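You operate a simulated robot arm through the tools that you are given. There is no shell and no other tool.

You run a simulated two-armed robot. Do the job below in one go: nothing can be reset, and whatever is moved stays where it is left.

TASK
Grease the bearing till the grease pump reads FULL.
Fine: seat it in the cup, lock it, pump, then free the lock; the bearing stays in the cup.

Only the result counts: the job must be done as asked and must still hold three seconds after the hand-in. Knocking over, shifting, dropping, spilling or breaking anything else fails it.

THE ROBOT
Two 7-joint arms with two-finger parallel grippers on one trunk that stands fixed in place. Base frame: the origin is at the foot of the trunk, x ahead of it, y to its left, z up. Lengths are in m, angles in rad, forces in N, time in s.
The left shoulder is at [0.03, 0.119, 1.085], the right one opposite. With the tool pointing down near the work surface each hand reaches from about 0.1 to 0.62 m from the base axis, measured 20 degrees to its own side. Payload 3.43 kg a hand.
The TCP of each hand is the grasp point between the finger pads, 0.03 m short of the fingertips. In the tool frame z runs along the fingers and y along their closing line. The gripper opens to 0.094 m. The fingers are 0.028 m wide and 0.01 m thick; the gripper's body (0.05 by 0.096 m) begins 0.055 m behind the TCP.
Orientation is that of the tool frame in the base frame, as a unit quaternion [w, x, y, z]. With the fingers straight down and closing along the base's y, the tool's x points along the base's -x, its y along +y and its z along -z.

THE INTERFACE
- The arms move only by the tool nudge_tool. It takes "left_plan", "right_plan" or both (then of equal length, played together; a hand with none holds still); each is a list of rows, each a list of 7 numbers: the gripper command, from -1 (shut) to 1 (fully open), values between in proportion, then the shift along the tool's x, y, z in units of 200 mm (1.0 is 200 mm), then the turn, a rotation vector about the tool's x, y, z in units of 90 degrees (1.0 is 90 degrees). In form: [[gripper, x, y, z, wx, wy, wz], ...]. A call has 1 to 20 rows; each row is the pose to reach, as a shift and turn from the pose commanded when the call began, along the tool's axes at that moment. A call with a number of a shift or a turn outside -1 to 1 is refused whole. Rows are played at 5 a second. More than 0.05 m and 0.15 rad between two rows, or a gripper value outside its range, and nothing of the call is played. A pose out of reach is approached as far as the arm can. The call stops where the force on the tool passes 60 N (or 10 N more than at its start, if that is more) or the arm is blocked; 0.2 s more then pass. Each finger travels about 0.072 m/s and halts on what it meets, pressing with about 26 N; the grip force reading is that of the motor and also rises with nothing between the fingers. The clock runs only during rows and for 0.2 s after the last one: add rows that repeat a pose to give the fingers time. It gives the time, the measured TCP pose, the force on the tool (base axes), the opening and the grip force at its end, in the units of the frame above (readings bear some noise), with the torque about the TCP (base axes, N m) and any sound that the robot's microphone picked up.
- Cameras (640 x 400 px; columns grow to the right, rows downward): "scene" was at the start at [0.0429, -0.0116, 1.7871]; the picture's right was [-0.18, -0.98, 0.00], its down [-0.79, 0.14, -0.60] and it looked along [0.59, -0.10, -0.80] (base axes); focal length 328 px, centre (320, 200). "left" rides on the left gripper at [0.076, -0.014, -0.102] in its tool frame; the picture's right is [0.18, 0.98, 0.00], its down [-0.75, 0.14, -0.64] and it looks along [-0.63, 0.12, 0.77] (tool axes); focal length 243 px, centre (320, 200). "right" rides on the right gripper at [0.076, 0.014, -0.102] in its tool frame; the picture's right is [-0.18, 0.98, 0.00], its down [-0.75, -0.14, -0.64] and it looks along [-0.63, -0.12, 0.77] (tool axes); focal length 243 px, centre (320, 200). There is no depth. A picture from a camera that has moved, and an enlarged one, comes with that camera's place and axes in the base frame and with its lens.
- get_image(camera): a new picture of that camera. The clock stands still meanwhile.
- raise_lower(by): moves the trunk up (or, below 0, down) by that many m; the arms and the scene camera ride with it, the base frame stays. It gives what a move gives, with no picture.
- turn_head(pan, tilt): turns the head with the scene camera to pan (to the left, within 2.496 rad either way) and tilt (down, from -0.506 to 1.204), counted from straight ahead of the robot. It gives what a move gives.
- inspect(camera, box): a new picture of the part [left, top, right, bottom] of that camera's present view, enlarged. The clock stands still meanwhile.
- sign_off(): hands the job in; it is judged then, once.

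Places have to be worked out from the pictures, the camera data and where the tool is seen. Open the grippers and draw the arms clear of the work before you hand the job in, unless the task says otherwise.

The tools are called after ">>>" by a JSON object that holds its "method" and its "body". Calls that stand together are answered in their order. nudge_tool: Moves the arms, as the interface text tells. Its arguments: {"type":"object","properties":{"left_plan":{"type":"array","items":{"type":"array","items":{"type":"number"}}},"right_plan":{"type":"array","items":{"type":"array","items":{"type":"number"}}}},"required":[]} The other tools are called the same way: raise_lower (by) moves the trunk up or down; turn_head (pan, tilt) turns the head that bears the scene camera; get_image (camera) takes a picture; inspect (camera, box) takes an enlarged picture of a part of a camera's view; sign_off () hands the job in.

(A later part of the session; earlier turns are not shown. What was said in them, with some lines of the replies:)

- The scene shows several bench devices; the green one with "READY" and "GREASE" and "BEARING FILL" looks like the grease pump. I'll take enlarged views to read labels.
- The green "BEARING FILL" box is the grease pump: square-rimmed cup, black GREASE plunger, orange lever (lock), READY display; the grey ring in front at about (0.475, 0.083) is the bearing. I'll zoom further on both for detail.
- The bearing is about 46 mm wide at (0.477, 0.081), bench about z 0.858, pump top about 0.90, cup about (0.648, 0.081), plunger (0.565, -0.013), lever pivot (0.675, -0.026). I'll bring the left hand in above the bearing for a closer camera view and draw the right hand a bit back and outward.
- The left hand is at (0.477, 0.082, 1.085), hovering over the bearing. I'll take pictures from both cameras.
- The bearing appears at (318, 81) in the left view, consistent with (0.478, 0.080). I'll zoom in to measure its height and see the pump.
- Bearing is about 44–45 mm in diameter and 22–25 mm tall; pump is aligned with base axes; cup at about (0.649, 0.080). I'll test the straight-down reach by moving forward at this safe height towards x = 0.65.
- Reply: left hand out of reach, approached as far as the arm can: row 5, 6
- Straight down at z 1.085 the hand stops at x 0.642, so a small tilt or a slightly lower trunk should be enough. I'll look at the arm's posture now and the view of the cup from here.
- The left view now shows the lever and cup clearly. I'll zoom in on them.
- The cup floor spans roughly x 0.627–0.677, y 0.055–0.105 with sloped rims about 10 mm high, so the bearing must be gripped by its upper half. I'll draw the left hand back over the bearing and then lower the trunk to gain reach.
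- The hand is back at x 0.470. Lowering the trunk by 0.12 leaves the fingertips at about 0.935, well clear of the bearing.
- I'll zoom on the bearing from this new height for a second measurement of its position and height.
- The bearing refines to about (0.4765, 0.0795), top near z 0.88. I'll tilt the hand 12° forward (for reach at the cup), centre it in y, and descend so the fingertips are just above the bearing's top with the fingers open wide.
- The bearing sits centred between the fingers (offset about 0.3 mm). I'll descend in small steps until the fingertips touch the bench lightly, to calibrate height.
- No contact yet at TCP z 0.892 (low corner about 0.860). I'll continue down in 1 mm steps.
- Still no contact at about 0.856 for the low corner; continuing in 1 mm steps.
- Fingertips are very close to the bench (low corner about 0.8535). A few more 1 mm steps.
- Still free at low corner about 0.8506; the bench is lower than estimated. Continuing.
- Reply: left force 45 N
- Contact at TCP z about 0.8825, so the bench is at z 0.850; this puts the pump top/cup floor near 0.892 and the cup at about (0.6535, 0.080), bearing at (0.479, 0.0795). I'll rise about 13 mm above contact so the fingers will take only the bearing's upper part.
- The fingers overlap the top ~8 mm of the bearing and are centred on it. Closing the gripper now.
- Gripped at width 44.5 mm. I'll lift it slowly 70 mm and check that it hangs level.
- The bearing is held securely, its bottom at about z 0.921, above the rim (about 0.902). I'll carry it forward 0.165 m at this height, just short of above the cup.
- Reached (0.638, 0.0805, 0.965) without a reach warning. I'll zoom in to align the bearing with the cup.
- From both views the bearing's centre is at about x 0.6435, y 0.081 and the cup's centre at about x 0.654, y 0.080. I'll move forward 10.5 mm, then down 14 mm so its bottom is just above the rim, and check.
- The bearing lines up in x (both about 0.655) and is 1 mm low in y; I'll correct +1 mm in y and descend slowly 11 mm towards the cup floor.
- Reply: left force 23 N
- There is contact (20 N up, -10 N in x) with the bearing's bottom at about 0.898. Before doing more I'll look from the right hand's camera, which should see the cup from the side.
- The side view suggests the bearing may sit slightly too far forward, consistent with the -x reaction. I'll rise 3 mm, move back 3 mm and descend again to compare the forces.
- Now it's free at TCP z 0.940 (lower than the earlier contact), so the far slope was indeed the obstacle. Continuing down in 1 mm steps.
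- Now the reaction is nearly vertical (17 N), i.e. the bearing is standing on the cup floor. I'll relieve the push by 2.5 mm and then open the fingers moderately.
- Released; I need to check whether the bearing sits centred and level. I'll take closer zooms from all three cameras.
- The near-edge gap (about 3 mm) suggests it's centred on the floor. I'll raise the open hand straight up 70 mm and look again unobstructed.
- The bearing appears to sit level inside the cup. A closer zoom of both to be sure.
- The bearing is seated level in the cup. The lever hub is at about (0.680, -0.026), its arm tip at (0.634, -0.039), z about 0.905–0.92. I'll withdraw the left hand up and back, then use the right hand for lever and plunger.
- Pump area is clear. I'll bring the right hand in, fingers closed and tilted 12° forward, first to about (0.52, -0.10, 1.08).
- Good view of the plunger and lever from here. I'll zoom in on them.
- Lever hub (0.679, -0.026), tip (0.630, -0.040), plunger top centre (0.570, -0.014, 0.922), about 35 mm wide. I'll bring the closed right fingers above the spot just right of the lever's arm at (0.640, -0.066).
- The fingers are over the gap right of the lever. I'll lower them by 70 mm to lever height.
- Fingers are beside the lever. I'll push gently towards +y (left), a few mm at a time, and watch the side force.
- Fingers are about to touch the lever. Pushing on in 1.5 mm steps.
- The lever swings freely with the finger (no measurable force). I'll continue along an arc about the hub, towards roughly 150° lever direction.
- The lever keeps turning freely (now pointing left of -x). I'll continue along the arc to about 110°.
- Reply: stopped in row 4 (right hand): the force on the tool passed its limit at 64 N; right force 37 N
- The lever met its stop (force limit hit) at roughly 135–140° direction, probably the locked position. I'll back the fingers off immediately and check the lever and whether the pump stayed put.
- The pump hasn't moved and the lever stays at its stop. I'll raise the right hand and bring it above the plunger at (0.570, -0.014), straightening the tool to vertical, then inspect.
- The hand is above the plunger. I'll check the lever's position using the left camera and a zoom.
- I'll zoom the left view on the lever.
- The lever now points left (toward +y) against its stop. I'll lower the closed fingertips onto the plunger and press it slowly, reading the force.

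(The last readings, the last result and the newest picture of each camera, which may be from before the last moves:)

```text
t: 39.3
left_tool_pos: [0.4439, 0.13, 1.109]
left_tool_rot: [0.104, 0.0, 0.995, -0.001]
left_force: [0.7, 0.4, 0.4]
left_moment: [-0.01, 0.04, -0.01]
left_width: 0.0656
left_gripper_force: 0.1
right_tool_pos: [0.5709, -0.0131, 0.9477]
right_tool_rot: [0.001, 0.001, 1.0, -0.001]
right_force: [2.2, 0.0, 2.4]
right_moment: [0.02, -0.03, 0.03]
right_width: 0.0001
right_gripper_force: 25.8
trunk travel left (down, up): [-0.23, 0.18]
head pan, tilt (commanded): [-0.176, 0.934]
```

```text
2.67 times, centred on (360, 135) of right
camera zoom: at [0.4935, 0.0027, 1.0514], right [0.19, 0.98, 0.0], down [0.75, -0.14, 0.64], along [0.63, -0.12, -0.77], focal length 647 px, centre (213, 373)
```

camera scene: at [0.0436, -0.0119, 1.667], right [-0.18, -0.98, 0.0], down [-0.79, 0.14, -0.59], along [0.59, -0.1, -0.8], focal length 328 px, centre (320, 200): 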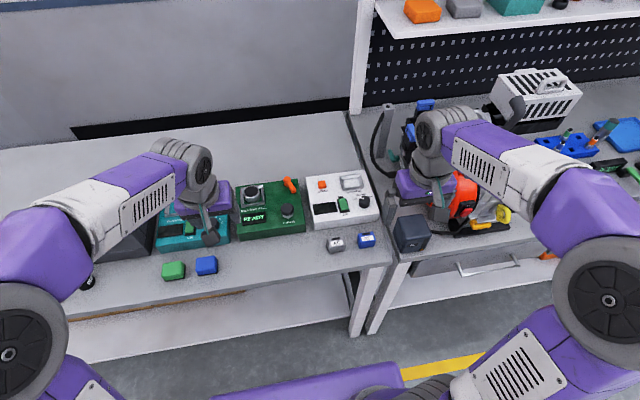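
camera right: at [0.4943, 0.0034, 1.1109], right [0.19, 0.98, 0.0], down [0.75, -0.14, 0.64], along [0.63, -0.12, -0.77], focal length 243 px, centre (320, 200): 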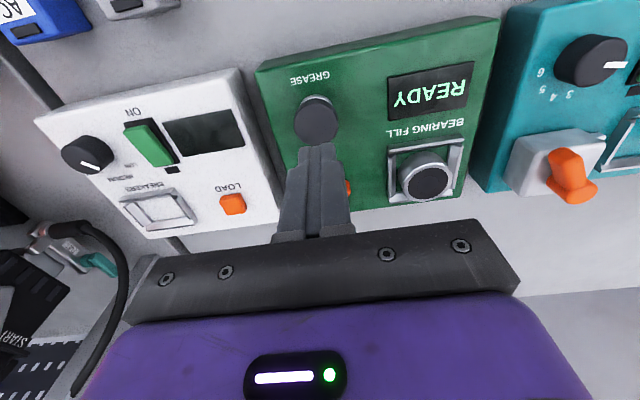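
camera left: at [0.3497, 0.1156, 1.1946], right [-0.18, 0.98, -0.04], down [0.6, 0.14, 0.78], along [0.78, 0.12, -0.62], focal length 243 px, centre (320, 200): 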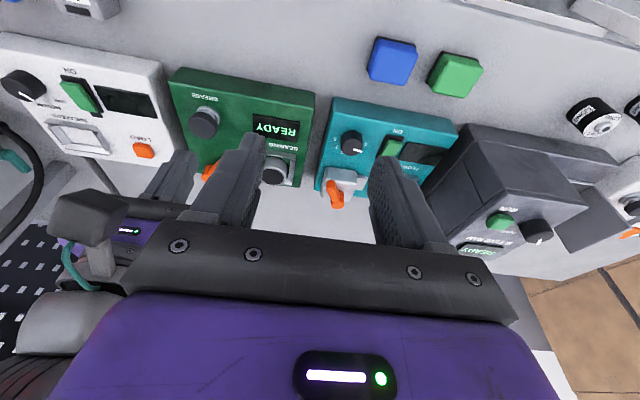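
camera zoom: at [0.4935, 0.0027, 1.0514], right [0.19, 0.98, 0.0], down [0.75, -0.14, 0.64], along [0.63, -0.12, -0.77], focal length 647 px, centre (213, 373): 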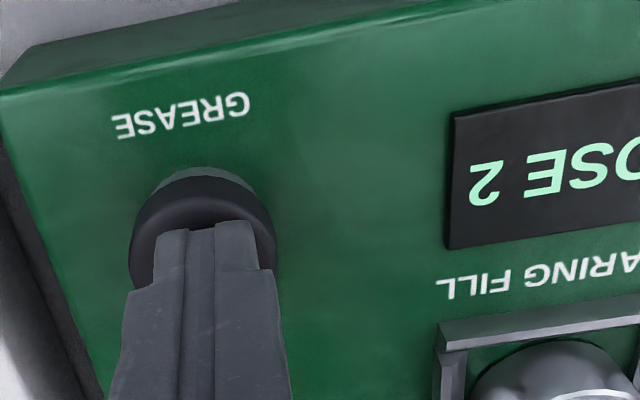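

The display changed to something like "DOSE 2". I'll read it fully before pressing more.

>>> {"method": "inspect", "body": {"camera": "scene", "box": [230, 150, 330, 240]}}

>>> {"method": "inspect", "body": {"camera": "right", "box": [380, 60, 540, 180]}}

```text
4.44 times, centred on (280, 195) of scene
camera zoom: at [0.0429, -0.0116, 1.6671], right [-0.18, -0.98, 0.0], down [-0.79, 0.14, -0.6], along [0.59, -0.1, -0.8], focal length 1458 px, centre (498, 222)
```

zoom: 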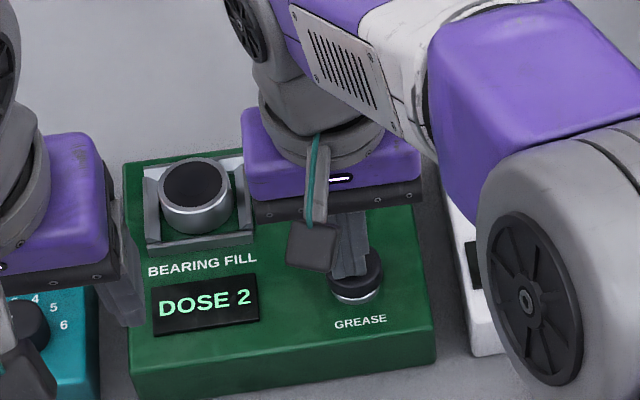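

```text
3.33 times, centred on (460, 120) of right
camera zoom: at [0.4935, 0.0027, 1.0514], right [0.19, 0.98, 0.0], down [0.75, -0.14, 0.64], along [0.63, -0.12, -0.77], focal length 809 px, centre (-147, 467)
```

zoom: 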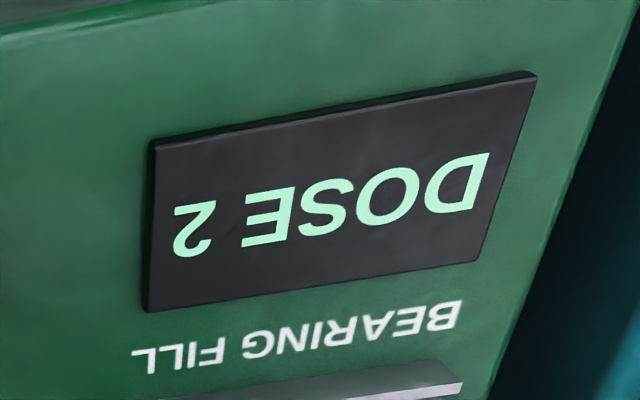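

Display reads "DOSE 2" after this press. I'll release the plunger fully (rise 10 mm) and read the display again.

>>> {"method": "nudge_tool", "body": {"right_plan": [[-1, 0, 0, -0.025, 0, 0, 0], [-1, 0, 0, -0.05, 0, 0, 0], [-1, 0, 0, -0.06, 0, 0, 0], [-1, 0, 0, -0.06, 0, 0, 0]]}}

>>> {"method": "inspect", "body": {"camera": "scene", "box": [230, 150, 330, 240]}}

>>> {"method": "inspect", "body": {"camera": "right", "box": [250, 60, 470, 210]}}

```text
t: 40.3
left_tool_pos: [0.4443, 0.13, 1.1089]
left_tool_rot: [0.105, 0.0, 0.994, 0.001]
left_force: [-0.7, -0.7, 1.1]
left_moment: [0.02, -0.02, 0.0]
left_width: 0.0658
left_gripper_force: 0.1
right_tool_pos: [0.5699, -0.0126, 0.9607]
right_tool_rot: [0.001, 0.001, 1.0, -0.001]
right_force: [0.5, 0.1, -0.9]
right_moment: [0.02, 0.03, -0.01]
right_width: 0.0
right_gripper_force: 26.0
trunk travel left (down, up): [-0.23, 0.18]
head pan, tilt (commanded): [-0.176, 0.934]
```

```text
4.44 times, centred on (280, 195) of scene
camera zoom: at [0.0429, -0.0116, 1.6671], right [-0.18, -0.98, 0.0], down [-0.79, 0.14, -0.6], along [0.59, -0.1, -0.8], focal length 1458 px, centre (498, 222)
```

zoom: 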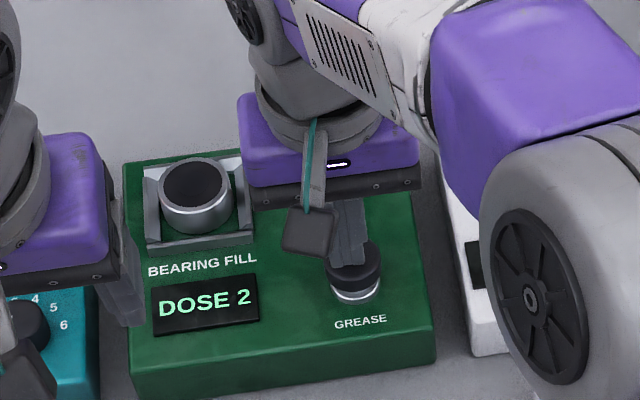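

```text
2.67 times, centred on (360, 135) of right
camera zoom: at [0.4933, 0.0028, 1.0639], right [0.19, 0.98, 0.0], down [0.75, -0.14, 0.64], along [0.63, -0.12, -0.77], focal length 647 px, centre (213, 373)
```

zoom: 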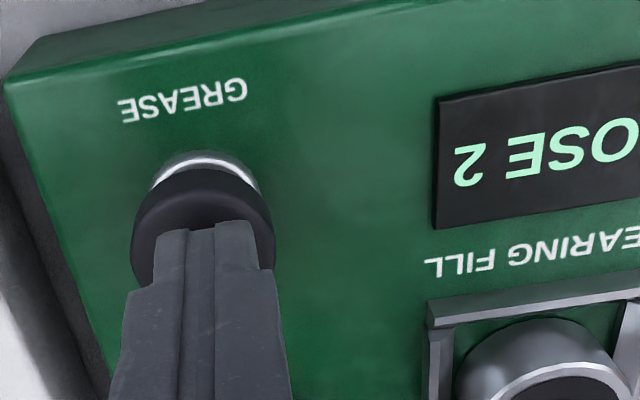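

With the plunger up it still reads "DOSE 2" (probably doses left or next dose). I'll make one more identical press and read.

>>> {"method": "nudge_tool", "body": {"right_plan": [[-1, 0, 0, 0.025, 0, 0, 0], [-1, 0, 0, 0.045, 0, 0, 0], [-1, 0, 0, 0.06, 0, 0, 0], [-1, 0, 0, 0.06, 0, 0, 0]]}}

>>> {"method": "inspect", "body": {"camera": "scene", "box": [230, 150, 330, 240]}}

```text
t: 41.3
left_tool_pos: [0.4452, 0.1303, 1.1086]
left_tool_rot: [0.105, 0.001, 0.994, 0.0]
left_force: [-0.3, 0.5, -0.5]
left_moment: [-0.03, -0.02, -0.02]
left_width: 0.0659
left_gripper_force: 0.0
right_tool_pos: [0.5703, -0.0114, 0.9501]
right_tool_rot: [0.0, 0.002, 1.0, -0.002]
right_force: [0.3, 0.3, 2.3]
right_moment: [-0.02, 0.0, 0.03]
right_width: 0.0001
right_gripper_force: 26.2
trunk travel left (down, up): [-0.23, 0.18]
head pan, tilt (commanded): [-0.176, 0.934]
```

```text
4.44 times, centred on (280, 195) of scene
camera zoom: at [0.0427, -0.0116, 1.6671], right [-0.18, -0.98, 0.0], down [-0.79, 0.14, -0.6], along [0.59, -0.1, -0.8], focal length 1458 px, centre (498, 222)
```

zoom: 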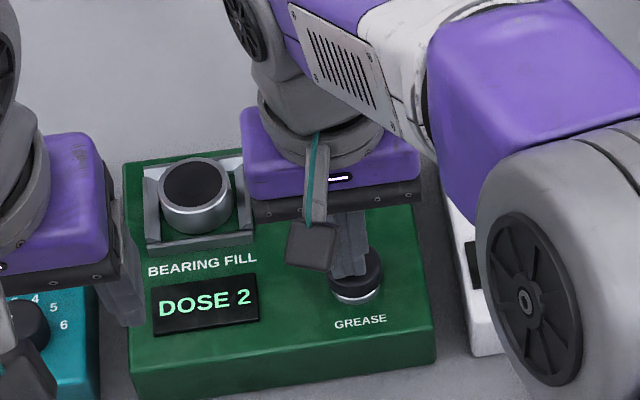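

Still "DOSE 2"; this press is slightly shallower than the first. I'll go 2 mm deeper, then read.

>>> {"method": "nudge_tool", "body": {"right_plan": [[-1, 0, 0, 0.005, 0, 0, 0], [-1, 0, 0, 0.01, 0, 0, 0], [-1, 0, 0, 0.01, 0, 0, 0]]}}

>>> {"method": "inspect", "body": {"camera": "scene", "box": [230, 150, 330, 240]}}

```text
t: 42.1
left_tool_pos: [0.4439, 0.1299, 1.1096]
left_tool_rot: [0.105, -0.001, 0.994, 0.0]
left_force: [-0.4, 0.0, 0.1]
left_moment: [0.0, 0.01, 0.03]
left_width: 0.066
left_gripper_force: 0.1
right_tool_pos: [0.57, -0.0133, 0.9465]
right_tool_rot: [0.0, 0.001, 1.0, -0.001]
right_force: [-0.7, -1.2, 3.4]
right_moment: [0.0, 0.03, -0.01]
right_width: 0.0
right_gripper_force: 26.3
trunk travel left (down, up): [-0.23, 0.18]
head pan, tilt (commanded): [-0.176, 0.934]
```

```text
4.44 times, centred on (280, 195) of scene
camera zoom: at [0.0426, -0.0116, 1.6671], right [-0.18, -0.98, 0.0], down [-0.79, 0.14, -0.6], along [0.59, -0.1, -0.8], focal length 1458 px, centre (498, 222)
```

zoom: 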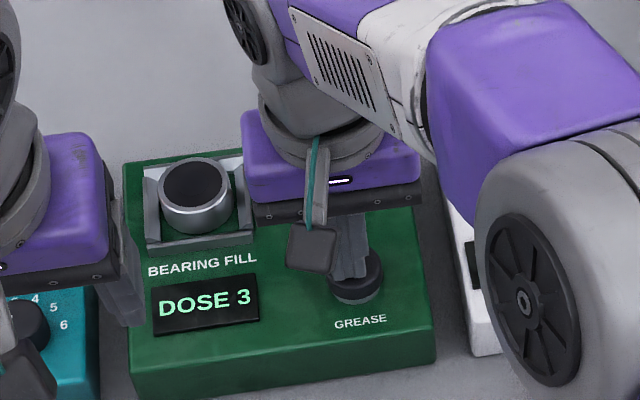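

Now "DOSE 3": each full press advances it by one. I'll do one full release-and-press cycle per call and check the display each time.

>>> {"method": "nudge_tool", "body": {"right_plan": [[-1, 0, 0, -0.03, 0, 0, 0], [-1, 0, 0, -0.06, 0, 0, 0], [-1, 0, 0, -0.06, 0, 0, 0], [-1, 0, 0, -0.03, 0, 0, 0], [-1, 0, 0, -0.012, 0, 0, 0], [-1, 0, 0, 0.0, 0, 0, 0], [-1, 0, 0, 0.0, 0, 0, 0]]}}

>>> {"method": "inspect", "body": {"camera": "scene", "box": [230, 150, 330, 240]}}

```text
t: 43.7
left_tool_pos: [0.4437, 0.1309, 1.1099]
left_tool_rot: [0.104, 0.0, 0.995, 0.001]
left_force: [0.0, 0.0, -0.2]
left_moment: [-0.02, 0.01, 0.02]
left_width: 0.0656
left_gripper_force: 0.1
right_tool_pos: [0.5701, -0.0129, 0.9467]
right_tool_rot: [0.001, 0.001, 1.0, 0.0]
right_force: [1.4, 2.7, 2.8]
right_moment: [0.02, -0.03, -0.05]
right_width: 0.0
right_gripper_force: 26.3
trunk travel left (down, up): [-0.23, 0.18]
head pan, tilt (commanded): [-0.176, 0.934]
```

```text
4.44 times, centred on (280, 195) of scene
camera zoom: at [0.0428, -0.0113, 1.6671], right [-0.18, -0.98, 0.0], down [-0.79, 0.14, -0.6], along [0.59, -0.1, -0.8], focal length 1458 px, centre (498, 222)
```

zoom: 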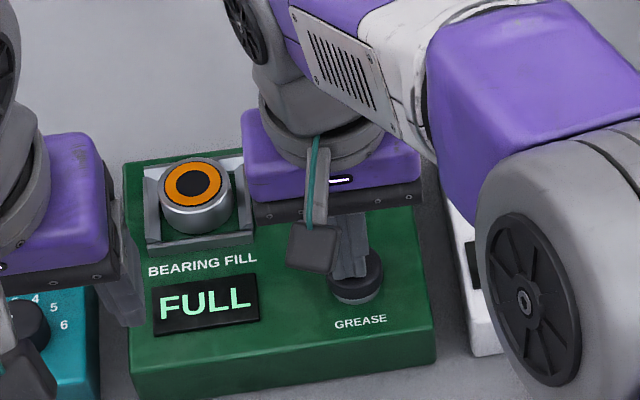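

The display reads FULL and grease (orange) shows in the bearing, so no more pumping. I'll raise the right hand straight off the plunger and shift it right to see the lever.

>>> {"method": "nudge_tool", "body": {"right_plan": [[-1, 0, 0, -0.1, 0, 0, 0], [-1, 0, 0, -0.25, 0, 0, 0], [-1, 0, 0, -0.4, 0, 0, 0], [-1, 0.1, -0.2, -0.45, 0, 0, 0], [-1, 0.2, -0.42, -0.5, 0, 0, 0], [-1, 0.2, -0.42, -0.5, 0, 0, 0]]}}

>>> {"method": "get_image", "body": {"camera": "right"}}

>>> {"method": "inspect", "body": {"camera": "scene", "box": [230, 150, 330, 240]}}

```text
t: 45.1
left_tool_pos: [0.4457, 0.1305, 1.11]
left_tool_rot: [0.105, -0.001, 0.994, 0.0]
left_force: [-0.6, 0.2, -0.6]
left_moment: [-0.01, -0.02, -0.04]
left_width: 0.0658
left_gripper_force: 0.0
right_tool_pos: [0.5307, -0.096, 1.0461]
right_tool_rot: [0.0, 0.0, 1.0, 0.0]
right_force: [1.0, -0.1, -0.5]
right_moment: [0.01, 0.04, -0.01]
right_width: 0.0
right_gripper_force: 26.1
trunk travel left (down, up): [-0.23, 0.18]
head pan, tilt (commanded): [-0.176, 0.934]
```

```text
taken
camera right: at [0.454, -0.0816, 1.1498], right [0.18, 0.98, 0.0], down [0.75, -0.14, 0.64], along [0.63, -0.12, -0.77], focal length 243 px, centre (320, 200)
```

right: 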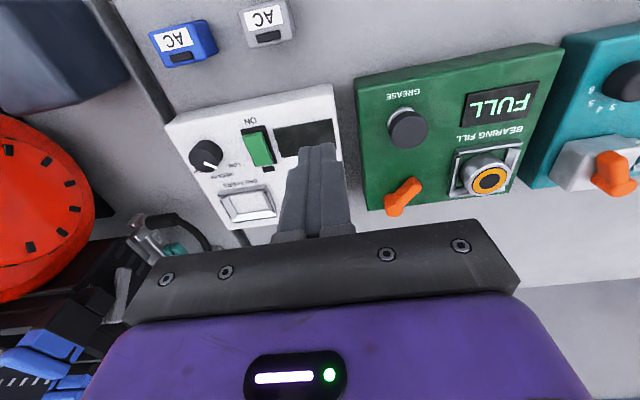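

```text
4.44 times, centred on (280, 195) of scene
camera zoom: at [0.0434, -0.0111, 1.667], right [-0.18, -0.98, 0.0], down [-0.79, 0.14, -0.59], along [0.59, -0.1, -0.8], focal length 1458 px, centre (498, 222)
```

zoom: 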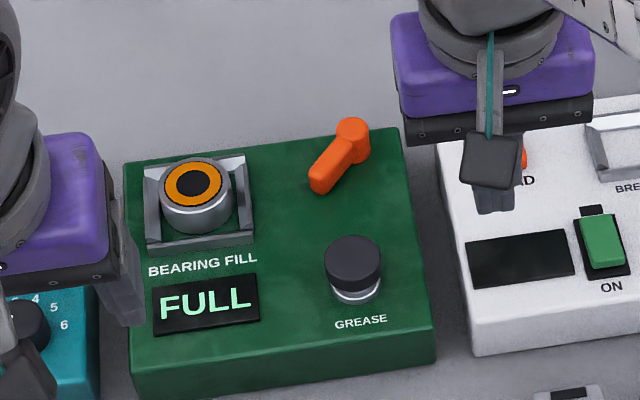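

FULL holds; the lever points at about 146° (hub (0.679, -0.025), tip (0.640, 0.002)). I'll move the right fingers (tilted 12°) above the spot between the lever and the cup, at (0.640, 0.027), and move the left hand further away for room.

>>> {"method": "nudge_tool", "body": {"right_plan": [[-1, -0.08, 0.12, 0.0, 0, -0.03, 0], [-1, -0.2, 0.25, 0.0, 0, -0.06, 0], [-1, -0.32, 0.38, 0.0, 0, -0.09, 0], [-1, -0.44, 0.5, 0.05, 0, -0.12, 0], [-1, -0.545, 0.615, 0.1, 0, -0.1337, 0], [-1, -0.545, 0.615, 0.1, 0, -0.1337, 0]], "left_plan": [[0.4, 0.04, 0.08, -0.06, 0, 0, 0], [0.4, 0.08, 0.16, -0.12, 0, 0, 0], [0.4, 0.12, 0.24, -0.18, 0, 0, 0], [0.4, 0.16, 0.32, -0.24, 0, 0, 0], [0.4, 0.193, 0.4, -0.296, 0, 0, 0], [0.4, 0.193, 0.4, -0.296, 0, 0, 0]]}}

>>> {"method": "get_image", "body": {"camera": "right"}}

>>> {"method": "get_image", "body": {"camera": "scene"}}

```text
t: 46.5
left_tool_pos: [0.3923, 0.2101, 1.1591]
left_tool_rot: [0.105, 0.0, 0.994, 0.0]
left_force: [0.7, -0.5, -0.8]
left_moment: [0.03, 0.0, -0.04]
left_width: 0.066
left_gripper_force: 0.2
right_tool_pos: [0.6391, 0.0277, 1.0254]
right_tool_rot: [0.105, 0.001, 0.994, 0.0]
right_force: [0.9, -0.4, -0.6]
right_moment: [0.01, -0.03, -0.01]
right_width: 0.0
right_gripper_force: 26.0
trunk travel left (down, up): [-0.23, 0.18]
head pan, tilt (commanded): [-0.176, 0.934]
```

```text
taken
camera right: at [0.5429, 0.0414, 1.1114], right [0.18, 0.98, 0.04], down [0.6, -0.14, 0.79], along [0.78, -0.12, -0.62], focal length 243 px, centre (320, 200)
```

right: 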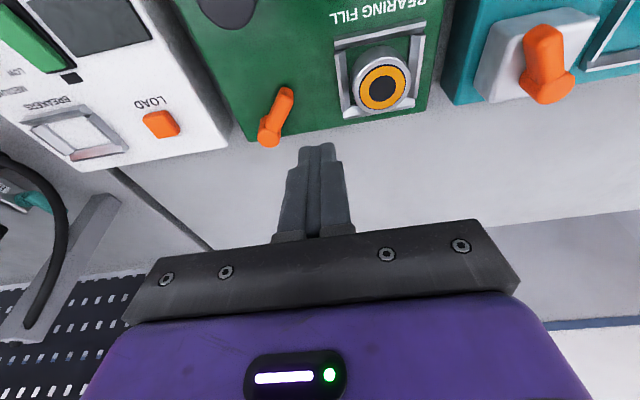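

```text
taken
camera scene: at [0.0425, -0.0124, 1.6671], right [-0.18, -0.98, 0.0], down [-0.79, 0.14, -0.6], along [0.59, -0.1, -0.8], focal length 328 px, centre (320, 200)
```

scene: 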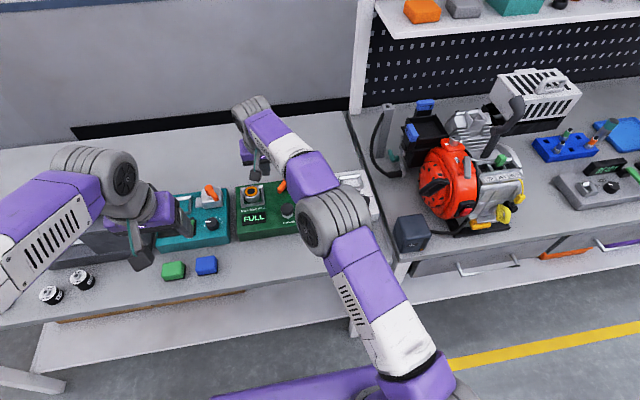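

I'll zoom to verify clearances on both sides before lowering between the lever and the cup.

>>> {"method": "inspect", "body": {"camera": "right", "box": [230, 30, 430, 170]}}

```text
2.86 times, centred on (330, 100) of right
camera zoom: at [0.5429, 0.0414, 1.1114], right [0.18, 0.98, 0.04], down [0.6, -0.14, 0.79], along [0.78, -0.12, -0.62], focal length 693 px, centre (291, 486)
```

zoom: 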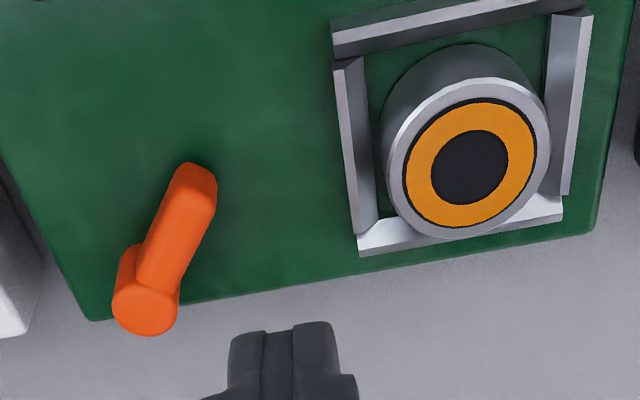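

Gap between lever tip (y 0.0085) and rim (y 0.047) is centred at 0.028, matching the hand's y. Lowering 94 mm carefully.

>>> {"method": "nudge_tool", "body": {"right_plan": [[-1, 0.0207, 0, 0.0978, 0, 0, 0], [-1, 0.0414, 0, 0.1956, 0, 0, 0], [-1, 0.062, 0, 0.2934, 0, 0, 0], [-1, 0.0776, 0, 0.3668, 0, 0, 0], [-1, 0.0879, 0, 0.4157, 0, 0, 0], [-1, 0.0972, 0, 0.4597, 0, 0, 0], [-1, 0.0972, 0, 0.4597, 0, 0, 0]]}}

>>> {"method": "get_image", "body": {"camera": "right"}}

```text
t: 48.1
left_tool_pos: [0.3945, 0.2099, 1.1586]
left_tool_rot: [0.104, 0.0, 0.995, -0.001]
left_force: [0.2, 0.2, 0.3]
left_moment: [-0.01, 0.03, 0.05]
left_width: 0.0657
left_gripper_force: 0.1
right_tool_pos: [0.64, 0.0274, 0.9328]
right_tool_rot: [0.105, 0.001, 0.994, -0.001]
right_force: [-0.8, 0.5, -0.2]
right_moment: [0.0, -0.03, 0.02]
right_width: 0.0001
right_gripper_force: 26.2
trunk travel left (down, up): [-0.23, 0.18]
head pan, tilt (commanded): [-0.176, 0.934]
```

```text
taken
camera right: at [0.5435, 0.0418, 1.0177], right [0.18, 0.98, 0.04], down [0.6, -0.14, 0.79], along [0.78, -0.12, -0.62], focal length 243 px, centre (320, 200)
```

right: 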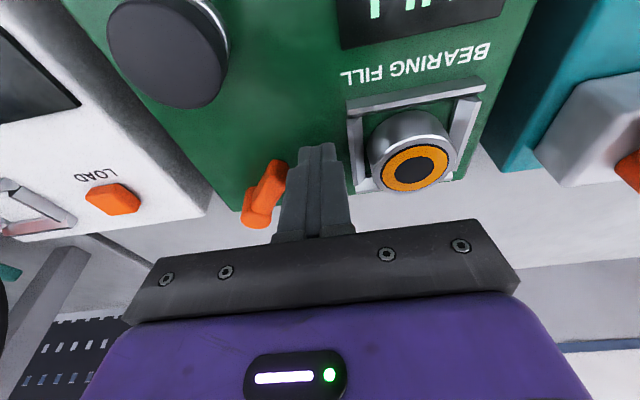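

Fingers sit cleanly between lever and cup. I'll push towards -y in small steps to swing the lever back.

>>> {"method": "nudge_tool", "body": {"right_plan": [[-1, 0, -0.03, 0, 0, 0, 0], [-1, 0, -0.055, 0, 0, 0, 0], [-1, 0, -0.075, 0, 0, 0, 0], [-1, 0, -0.095, 0, 0, 0, 0], [-1, 0, -0.115, 0, 0, 0, 0], [-1, 0, -0.135, 0, 0, 0, 0]]}}

>>> {"method": "get_image", "body": {"camera": "right"}}

```text
t: 49.5
left_tool_pos: [0.3942, 0.2102, 1.1598]
left_tool_rot: [0.104, 0.0, 0.995, 0.0]
left_force: [0.1, -0.1, 0.6]
left_moment: [-0.03, -0.01, 0.0]
left_width: 0.066
left_gripper_force: 0.1
right_tool_pos: [0.64, -0.0011, 0.9325]
right_tool_rot: [0.106, 0.0, 0.994, -0.001]
right_force: [-0.2, 0.0, -0.1]
right_moment: [0.0, -0.03, 0.0]
right_width: 0.0003
right_gripper_force: 26.4
trunk travel left (down, up): [-0.23, 0.18]
head pan, tilt (commanded): [-0.176, 0.934]
```

```text
taken
camera right: at [0.5437, 0.0139, 1.0175], right [0.18, 0.98, 0.04], down [0.6, -0.14, 0.79], along [0.78, -0.12, -0.62], focal length 243 px, centre (320, 200)
```

right: 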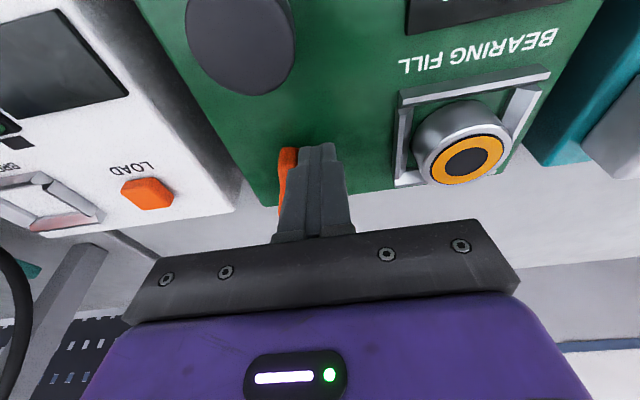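

The lever follows without force. Continuing another 10 mm in small steps.

>>> {"method": "nudge_tool", "body": {"right_plan": [[-1, 0, -0.015, 0, 0, 0, 0], [-1, 0, -0.03, 0, 0, 0, 0], [-1, 0, -0.04, 0, 0, 0, 0], [-1, 0, -0.05, 0, 0, 0, 0]]}}

>>> {"method": "get_image", "body": {"camera": "right"}}

```text
t: 50.5
left_tool_pos: [0.3932, 0.2105, 1.1606]
left_tool_rot: [0.105, 0.0, 0.995, 0.0]
left_force: [0.9, 0.4, -0.6]
left_moment: [0.03, -0.03, -0.01]
left_width: 0.0657
left_gripper_force: 0.2
right_tool_pos: [0.64, -0.0104, 0.9325]
right_tool_rot: [0.106, 0.001, 0.994, -0.001]
right_force: [0.3, -0.2, 0.1]
right_moment: [0.0, -0.01, 0.02]
right_width: 0.0
right_gripper_force: 26.0
trunk travel left (down, up): [-0.23, 0.18]
head pan, tilt (commanded): [-0.176, 0.934]
```

```text
taken
camera right: at [0.5437, 0.0042, 1.0175], right [0.18, 0.98, 0.04], down [0.6, -0.14, 0.79], along [0.78, -0.12, -0.62], focal length 243 px, centre (320, 200)
```

right: 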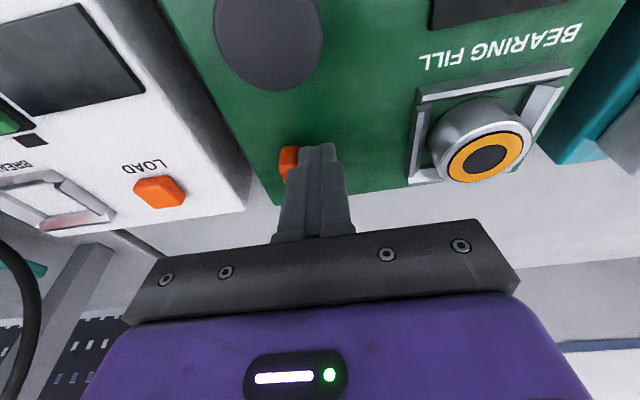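

Nearly back to its starting direction. Continuing in 1 mm steps to find the free-end stop gently.

>>> {"method": "nudge_tool", "body": {"right_plan": [[-1, 0, -0.005, 0, 0, 0, 0], [-1, 0, -0.01, 0, 0, 0, 0], [-1, 0, -0.015, 0, 0, 0, 0], [-1, 0, -0.015, 0, 0, 0, 0]]}}

```text
t: 51.5
left_tool_pos: [0.3951, 0.209, 1.1597]
left_tool_rot: [0.105, 0.0, 0.995, 0.0]
left_force: [-0.1, 0.9, 0.8]
left_moment: [-0.01, 0.02, -0.01]
left_width: 0.0658
left_gripper_force: 0.1
right_tool_pos: [0.6406, -0.0127, 0.9326]
right_tool_rot: [0.106, 0.0, 0.994, -0.001]
right_force: [0.1, -0.4, -0.5]
right_moment: [0.0, 0.02, 0.04]
right_width: 0.0
right_gripper_force: 26.2
trunk travel left (down, up): [-0.23, 0.18]
head pan, tilt (commanded): [-0.176, 0.934]
```

No resistance yet. A few more 1 mm steps.

>>> {"method": "nudge_tool", "body": {"right_plan": [[-1, 0, -0.005, 0, 0, 0, 0], [-1, 0, -0.01, 0, 0, 0, 0], [-1, 0, -0.015, 0, 0, 0, 0], [-1, 0, -0.015, 0, 0, 0, 0]]}}

>>> {"method": "get_image", "body": {"camera": "right"}}

```text
t: 52.5
left_tool_pos: [0.3938, 0.21, 1.1583]
left_tool_rot: [0.104, 0.0, 0.995, 0.001]
left_force: [-0.1, -0.1, -0.5]
left_moment: [0.01, 0.01, 0.0]
left_width: 0.0657
left_gripper_force: 0.1
right_tool_pos: [0.6392, -0.0158, 0.9328]
right_tool_rot: [0.106, 0.001, 0.994, -0.001]
right_force: [0.1, -0.6, 0.8]
right_moment: [0.02, -0.02, -0.01]
right_width: 0.0002
right_gripper_force: 26.4
trunk travel left (down, up): [-0.23, 0.18]
head pan, tilt (commanded): [-0.176, 0.934]
```

```text
taken
camera right: at [0.5432, -0.0017, 1.0175], right [0.18, 0.98, 0.04], down [0.6, -0.14, 0.79], along [0.78, -0.12, -0.62], focal length 243 px, centre (320, 200)
```

right: 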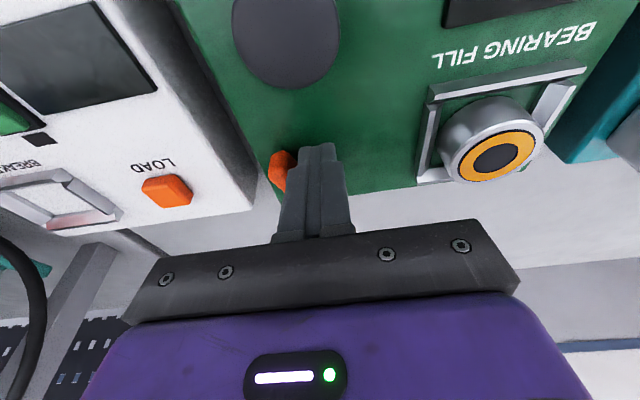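

Still no resistance; the lever should be about at its original angle. I'll go 3 mm more and watch for the stop.

>>> {"method": "nudge_tool", "body": {"right_plan": [[-1, 0, -0.005, 0, 0, 0, 0], [-1, 0, -0.01, 0, 0, 0, 0], [-1, 0, -0.015, 0, 0, 0, 0]]}}

>>> {"method": "inspect", "body": {"camera": "right", "box": [230, 100, 390, 220]}}

```text
t: 53.3
left_tool_pos: [0.3934, 0.2108, 1.1576]
left_tool_rot: [0.104, 0.0, 0.995, 0.0]
left_force: [0.3, 0.6, 0.5]
left_moment: [-0.01, -0.01, 0.02]
left_width: 0.0657
left_gripper_force: 0.1
right_tool_pos: [0.6398, -0.0181, 0.9323]
right_tool_rot: [0.106, 0.0, 0.994, -0.001]
right_force: [0.1, 3.0, -0.7]
right_moment: [0.12, 0.0, 0.08]
right_width: 0.0
right_gripper_force: 25.6
trunk travel left (down, up): [-0.23, 0.18]
head pan, tilt (commanded): [-0.176, 0.934]
```

```text
3.33 times, centred on (310, 160) of right
camera zoom: at [0.5431, -0.0033, 1.0175], right [0.18, 0.98, 0.04], down [0.6, -0.14, 0.79], along [0.78, -0.12, -0.62], focal length 809 px, centre (353, 333)
```

zoom: 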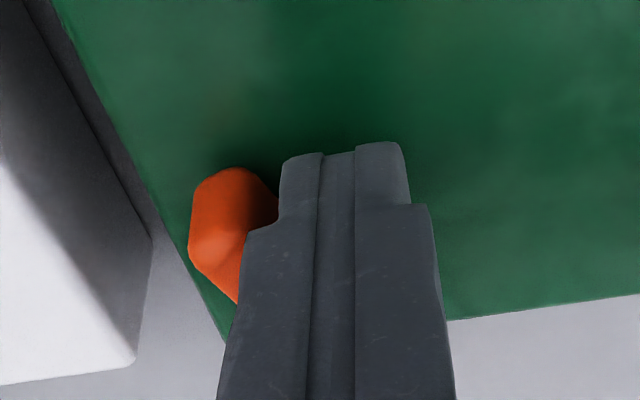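

A 3 N reaction appears, so the stop is being reached. One more 1.5 mm to confirm it is fully back.

>>> {"method": "nudge_tool", "body": {"right_plan": [[-1, 0, -0.004, 0, 0, 0, 0], [-1, 0, -0.0075, 0, 0, 0, 0]]}}

```text
t: 53.9
left_tool_pos: [0.3936, 0.2109, 1.1588]
left_tool_rot: [0.104, 0.0, 0.995, -0.001]
left_force: [-0.4, 0.1, 0.1]
left_moment: [0.0, -0.02, 0.03]
left_width: 0.066
left_gripper_force: 0.1
right_tool_pos: [0.6404, -0.0181, 0.9332]
right_tool_rot: [0.105, 0.0, 0.994, 0.0]
right_force: [0.0, 10.3, -1.1]
right_moment: [0.28, 0.01, 0.21]
right_width: 0.0001
right_gripper_force: 26.4
trunk travel left (down, up): [-0.23, 0.18]
head pan, tilt (commanded): [-0.176, 0.934]
```

The stop is firm (10 N at y -0.018): the lock is fully freed. I'll ease off, lift the hand straight up and withdraw it back and to the right.

>>> {"method": "nudge_tool", "body": {"right_plan": [[-1, 0, 0.03, 0, 0, 0, 0], [-1, -0.0414, 0.04, -0.1956, 0, 0, 0], [-1, -0.0827, 0.04, -0.3912, 0, 0, 0], [-1, -0.124, 0.04, -0.587, 0, 0, 0], [-1, 0.046, -0.09, -0.623, 0, 0, 0], [-1, 0.216, -0.22, -0.659, 0, 0, 0], [-1, 0.386, -0.35, -0.695, 0, 0, 0], [-1, 0.556, -0.48, -0.731, 0, 0, 0], [-1, 0.726, -0.61, -0.767, 0, 0, 0], [-1, 0.726, -0.61, -0.767, 0, 0, 0]]}}

>>> {"method": "get_image", "body": {"camera": "right"}}

>>> {"method": "inspect", "body": {"camera": "scene", "box": [230, 150, 330, 240]}}

```text
t: 56.1
left_tool_pos: [0.3942, 0.2103, 1.1579]
left_tool_rot: [0.104, -0.001, 0.995, 0.0]
left_force: [0.8, -0.6, -0.3]
left_moment: [-0.04, 0.0, 0.01]
left_width: 0.0657
left_gripper_force: 0.1
right_tool_pos: [0.4663, -0.1416, 1.052]
right_tool_rot: [0.106, 0.001, 0.994, -0.001]
right_force: [0.8, -0.1, -0.5]
right_moment: [-0.02, 0.02, 0.01]
right_width: 0.0001
right_gripper_force: 25.7
trunk travel left (down, up): [-0.23, 0.18]
head pan, tilt (commanded): [-0.176, 0.934]
```

```text
taken
camera right: at [0.3689, -0.127, 1.1364], right [0.18, 0.98, 0.04], down [0.6, -0.14, 0.79], along [0.78, -0.12, -0.62], focal length 243 px, centre (320, 200)
```

right: 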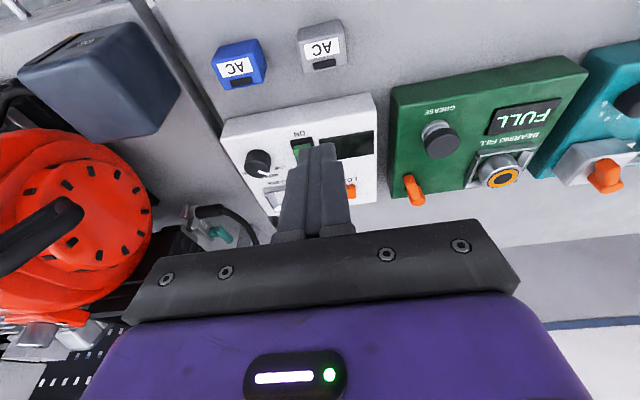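

```text
4.44 times, centred on (280, 195) of scene
camera zoom: at [0.0439, -0.0109, 1.667], right [-0.18, -0.98, 0.0], down [-0.79, 0.14, -0.59], along [0.59, -0.1, -0.8], focal length 1458 px, centre (498, 222)
```

zoom: 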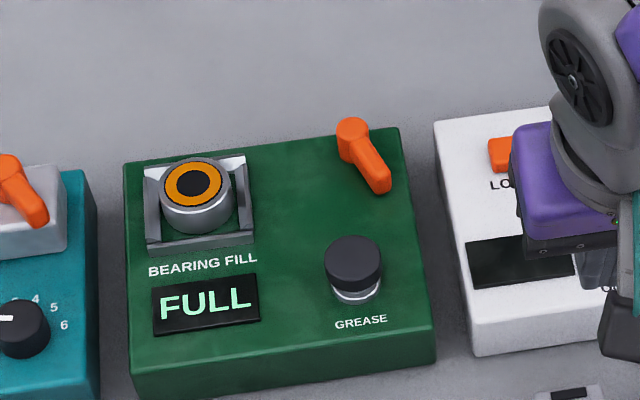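

FULL is shown, the lever is back at its free position and the bearing sits greased in the cup. I'll withdraw the right hand further up and back, opening both grippers.

>>> {"method": "nudge_tool", "body": {"right_plan": [[-1, 0.07, -0.12, -0.1, 0, 0, 0], [-1, 0.14, -0.24, -0.2, 0, 0, 0], [-1, 0.21, -0.36, -0.3, 0, 0, 0], [0.2, 0.28, -0.48, -0.4, 0, 0, 0], [0.8, 0.357, -0.6, -0.484, 0, 0, 0], [1, 0.357, -0.6, -0.484, 0, 0, 0], [1, 0.357, -0.6, -0.484, 0, 0, 0], [1, 0.357, -0.6, -0.484, 0, 0, 0]], "left_plan": [[0.6, 0, 0, -0.05, 0, 0, 0], [0.8, 0.02, 0, -0.1, 0, 0, 0], [1, 0.04, 0, -0.15, 0, 0, 0], [1, 0.06, 0, -0.2, 0, 0, 0], [1, 0.06, 0, -0.2, 0, 0, 0], [1, 0.06, 0, -0.2, 0, 0, 0], [1, 0.06, 0, -0.2, 0, 0, 0], [1, 0.06, 0, -0.2, 0, 0, 0]]}}

>>> {"method": "get_image", "body": {"camera": "scene"}}

>>> {"method": "inspect", "body": {"camera": "scene", "box": [225, 150, 325, 240]}}

```text
t: 57.9
left_tool_pos: [0.3747, 0.2099, 1.1956]
left_tool_rot: [0.105, 0.0, 0.994, 0.0]
left_force: [-0.3, -0.8, -0.2]
left_moment: [0.01, -0.01, 0.04]
left_width: 0.0941
left_gripper_force: 0.0
right_tool_pos: [0.3749, -0.2617, 1.1316]
right_tool_rot: [0.106, 0.001, 0.994, -0.002]
right_force: [0.6, -1.0, -0.5]
right_moment: [-0.03, -0.02, -0.03]
right_width: 0.0939
right_gripper_force: 0.1
trunk travel left (down, up): [-0.23, 0.18]
head pan, tilt (commanded): [-0.176, 0.934]
```

```text
taken
camera scene: at [0.0432, -0.0114, 1.6671], right [-0.18, -0.98, 0.0], down [-0.79, 0.14, -0.6], along [0.59, -0.1, -0.8], focal length 328 px, centre (320, 200)
```

scene: 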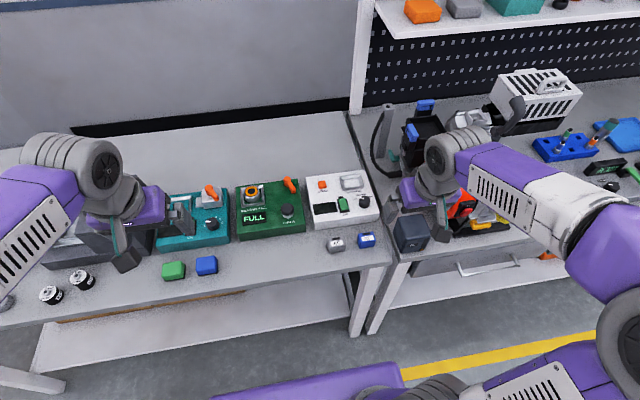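

```text
4.44 times, centred on (275, 195) of scene
camera zoom: at [0.0432, -0.0114, 1.6671], right [-0.18, -0.98, 0.0], down [-0.79, 0.14, -0.6], along [0.59, -0.1, -0.8], focal length 1458 px, centre (520, 222)
```

zoom: 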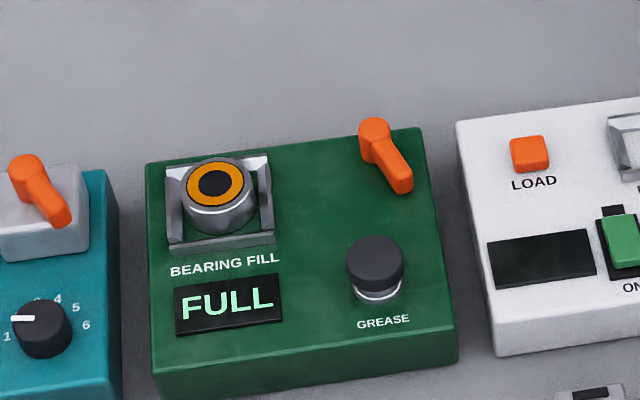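

Both grippers are open and withdrawn; the pump reads FULL, the lever is freed, the bearing stays in the cup, and nothing else has moved. Handing in.

>>> {"method": "sign_off", "body": {}}

```text
The job is handed in.
```

The bearing is greased and the grease pump reads FULL. I seated it in the cup, locked the lever, and pressed the plunger three times. FULL came up on the third press, so I stopped there.

I then swung the lever back until it met its stop, so the lock is free. The bearing is still sitting level in the cup.

The lever hit its locked stop harder than intended and briefly passed the 60 N force limit. I compared pictures before and after, and the pump had not moved. In the last picture nothing else had shifted either.

Both grippers are open and the arms are drawn back clear of the work. I lowered the trunk by 0.12 m to reach the cup and left it there.
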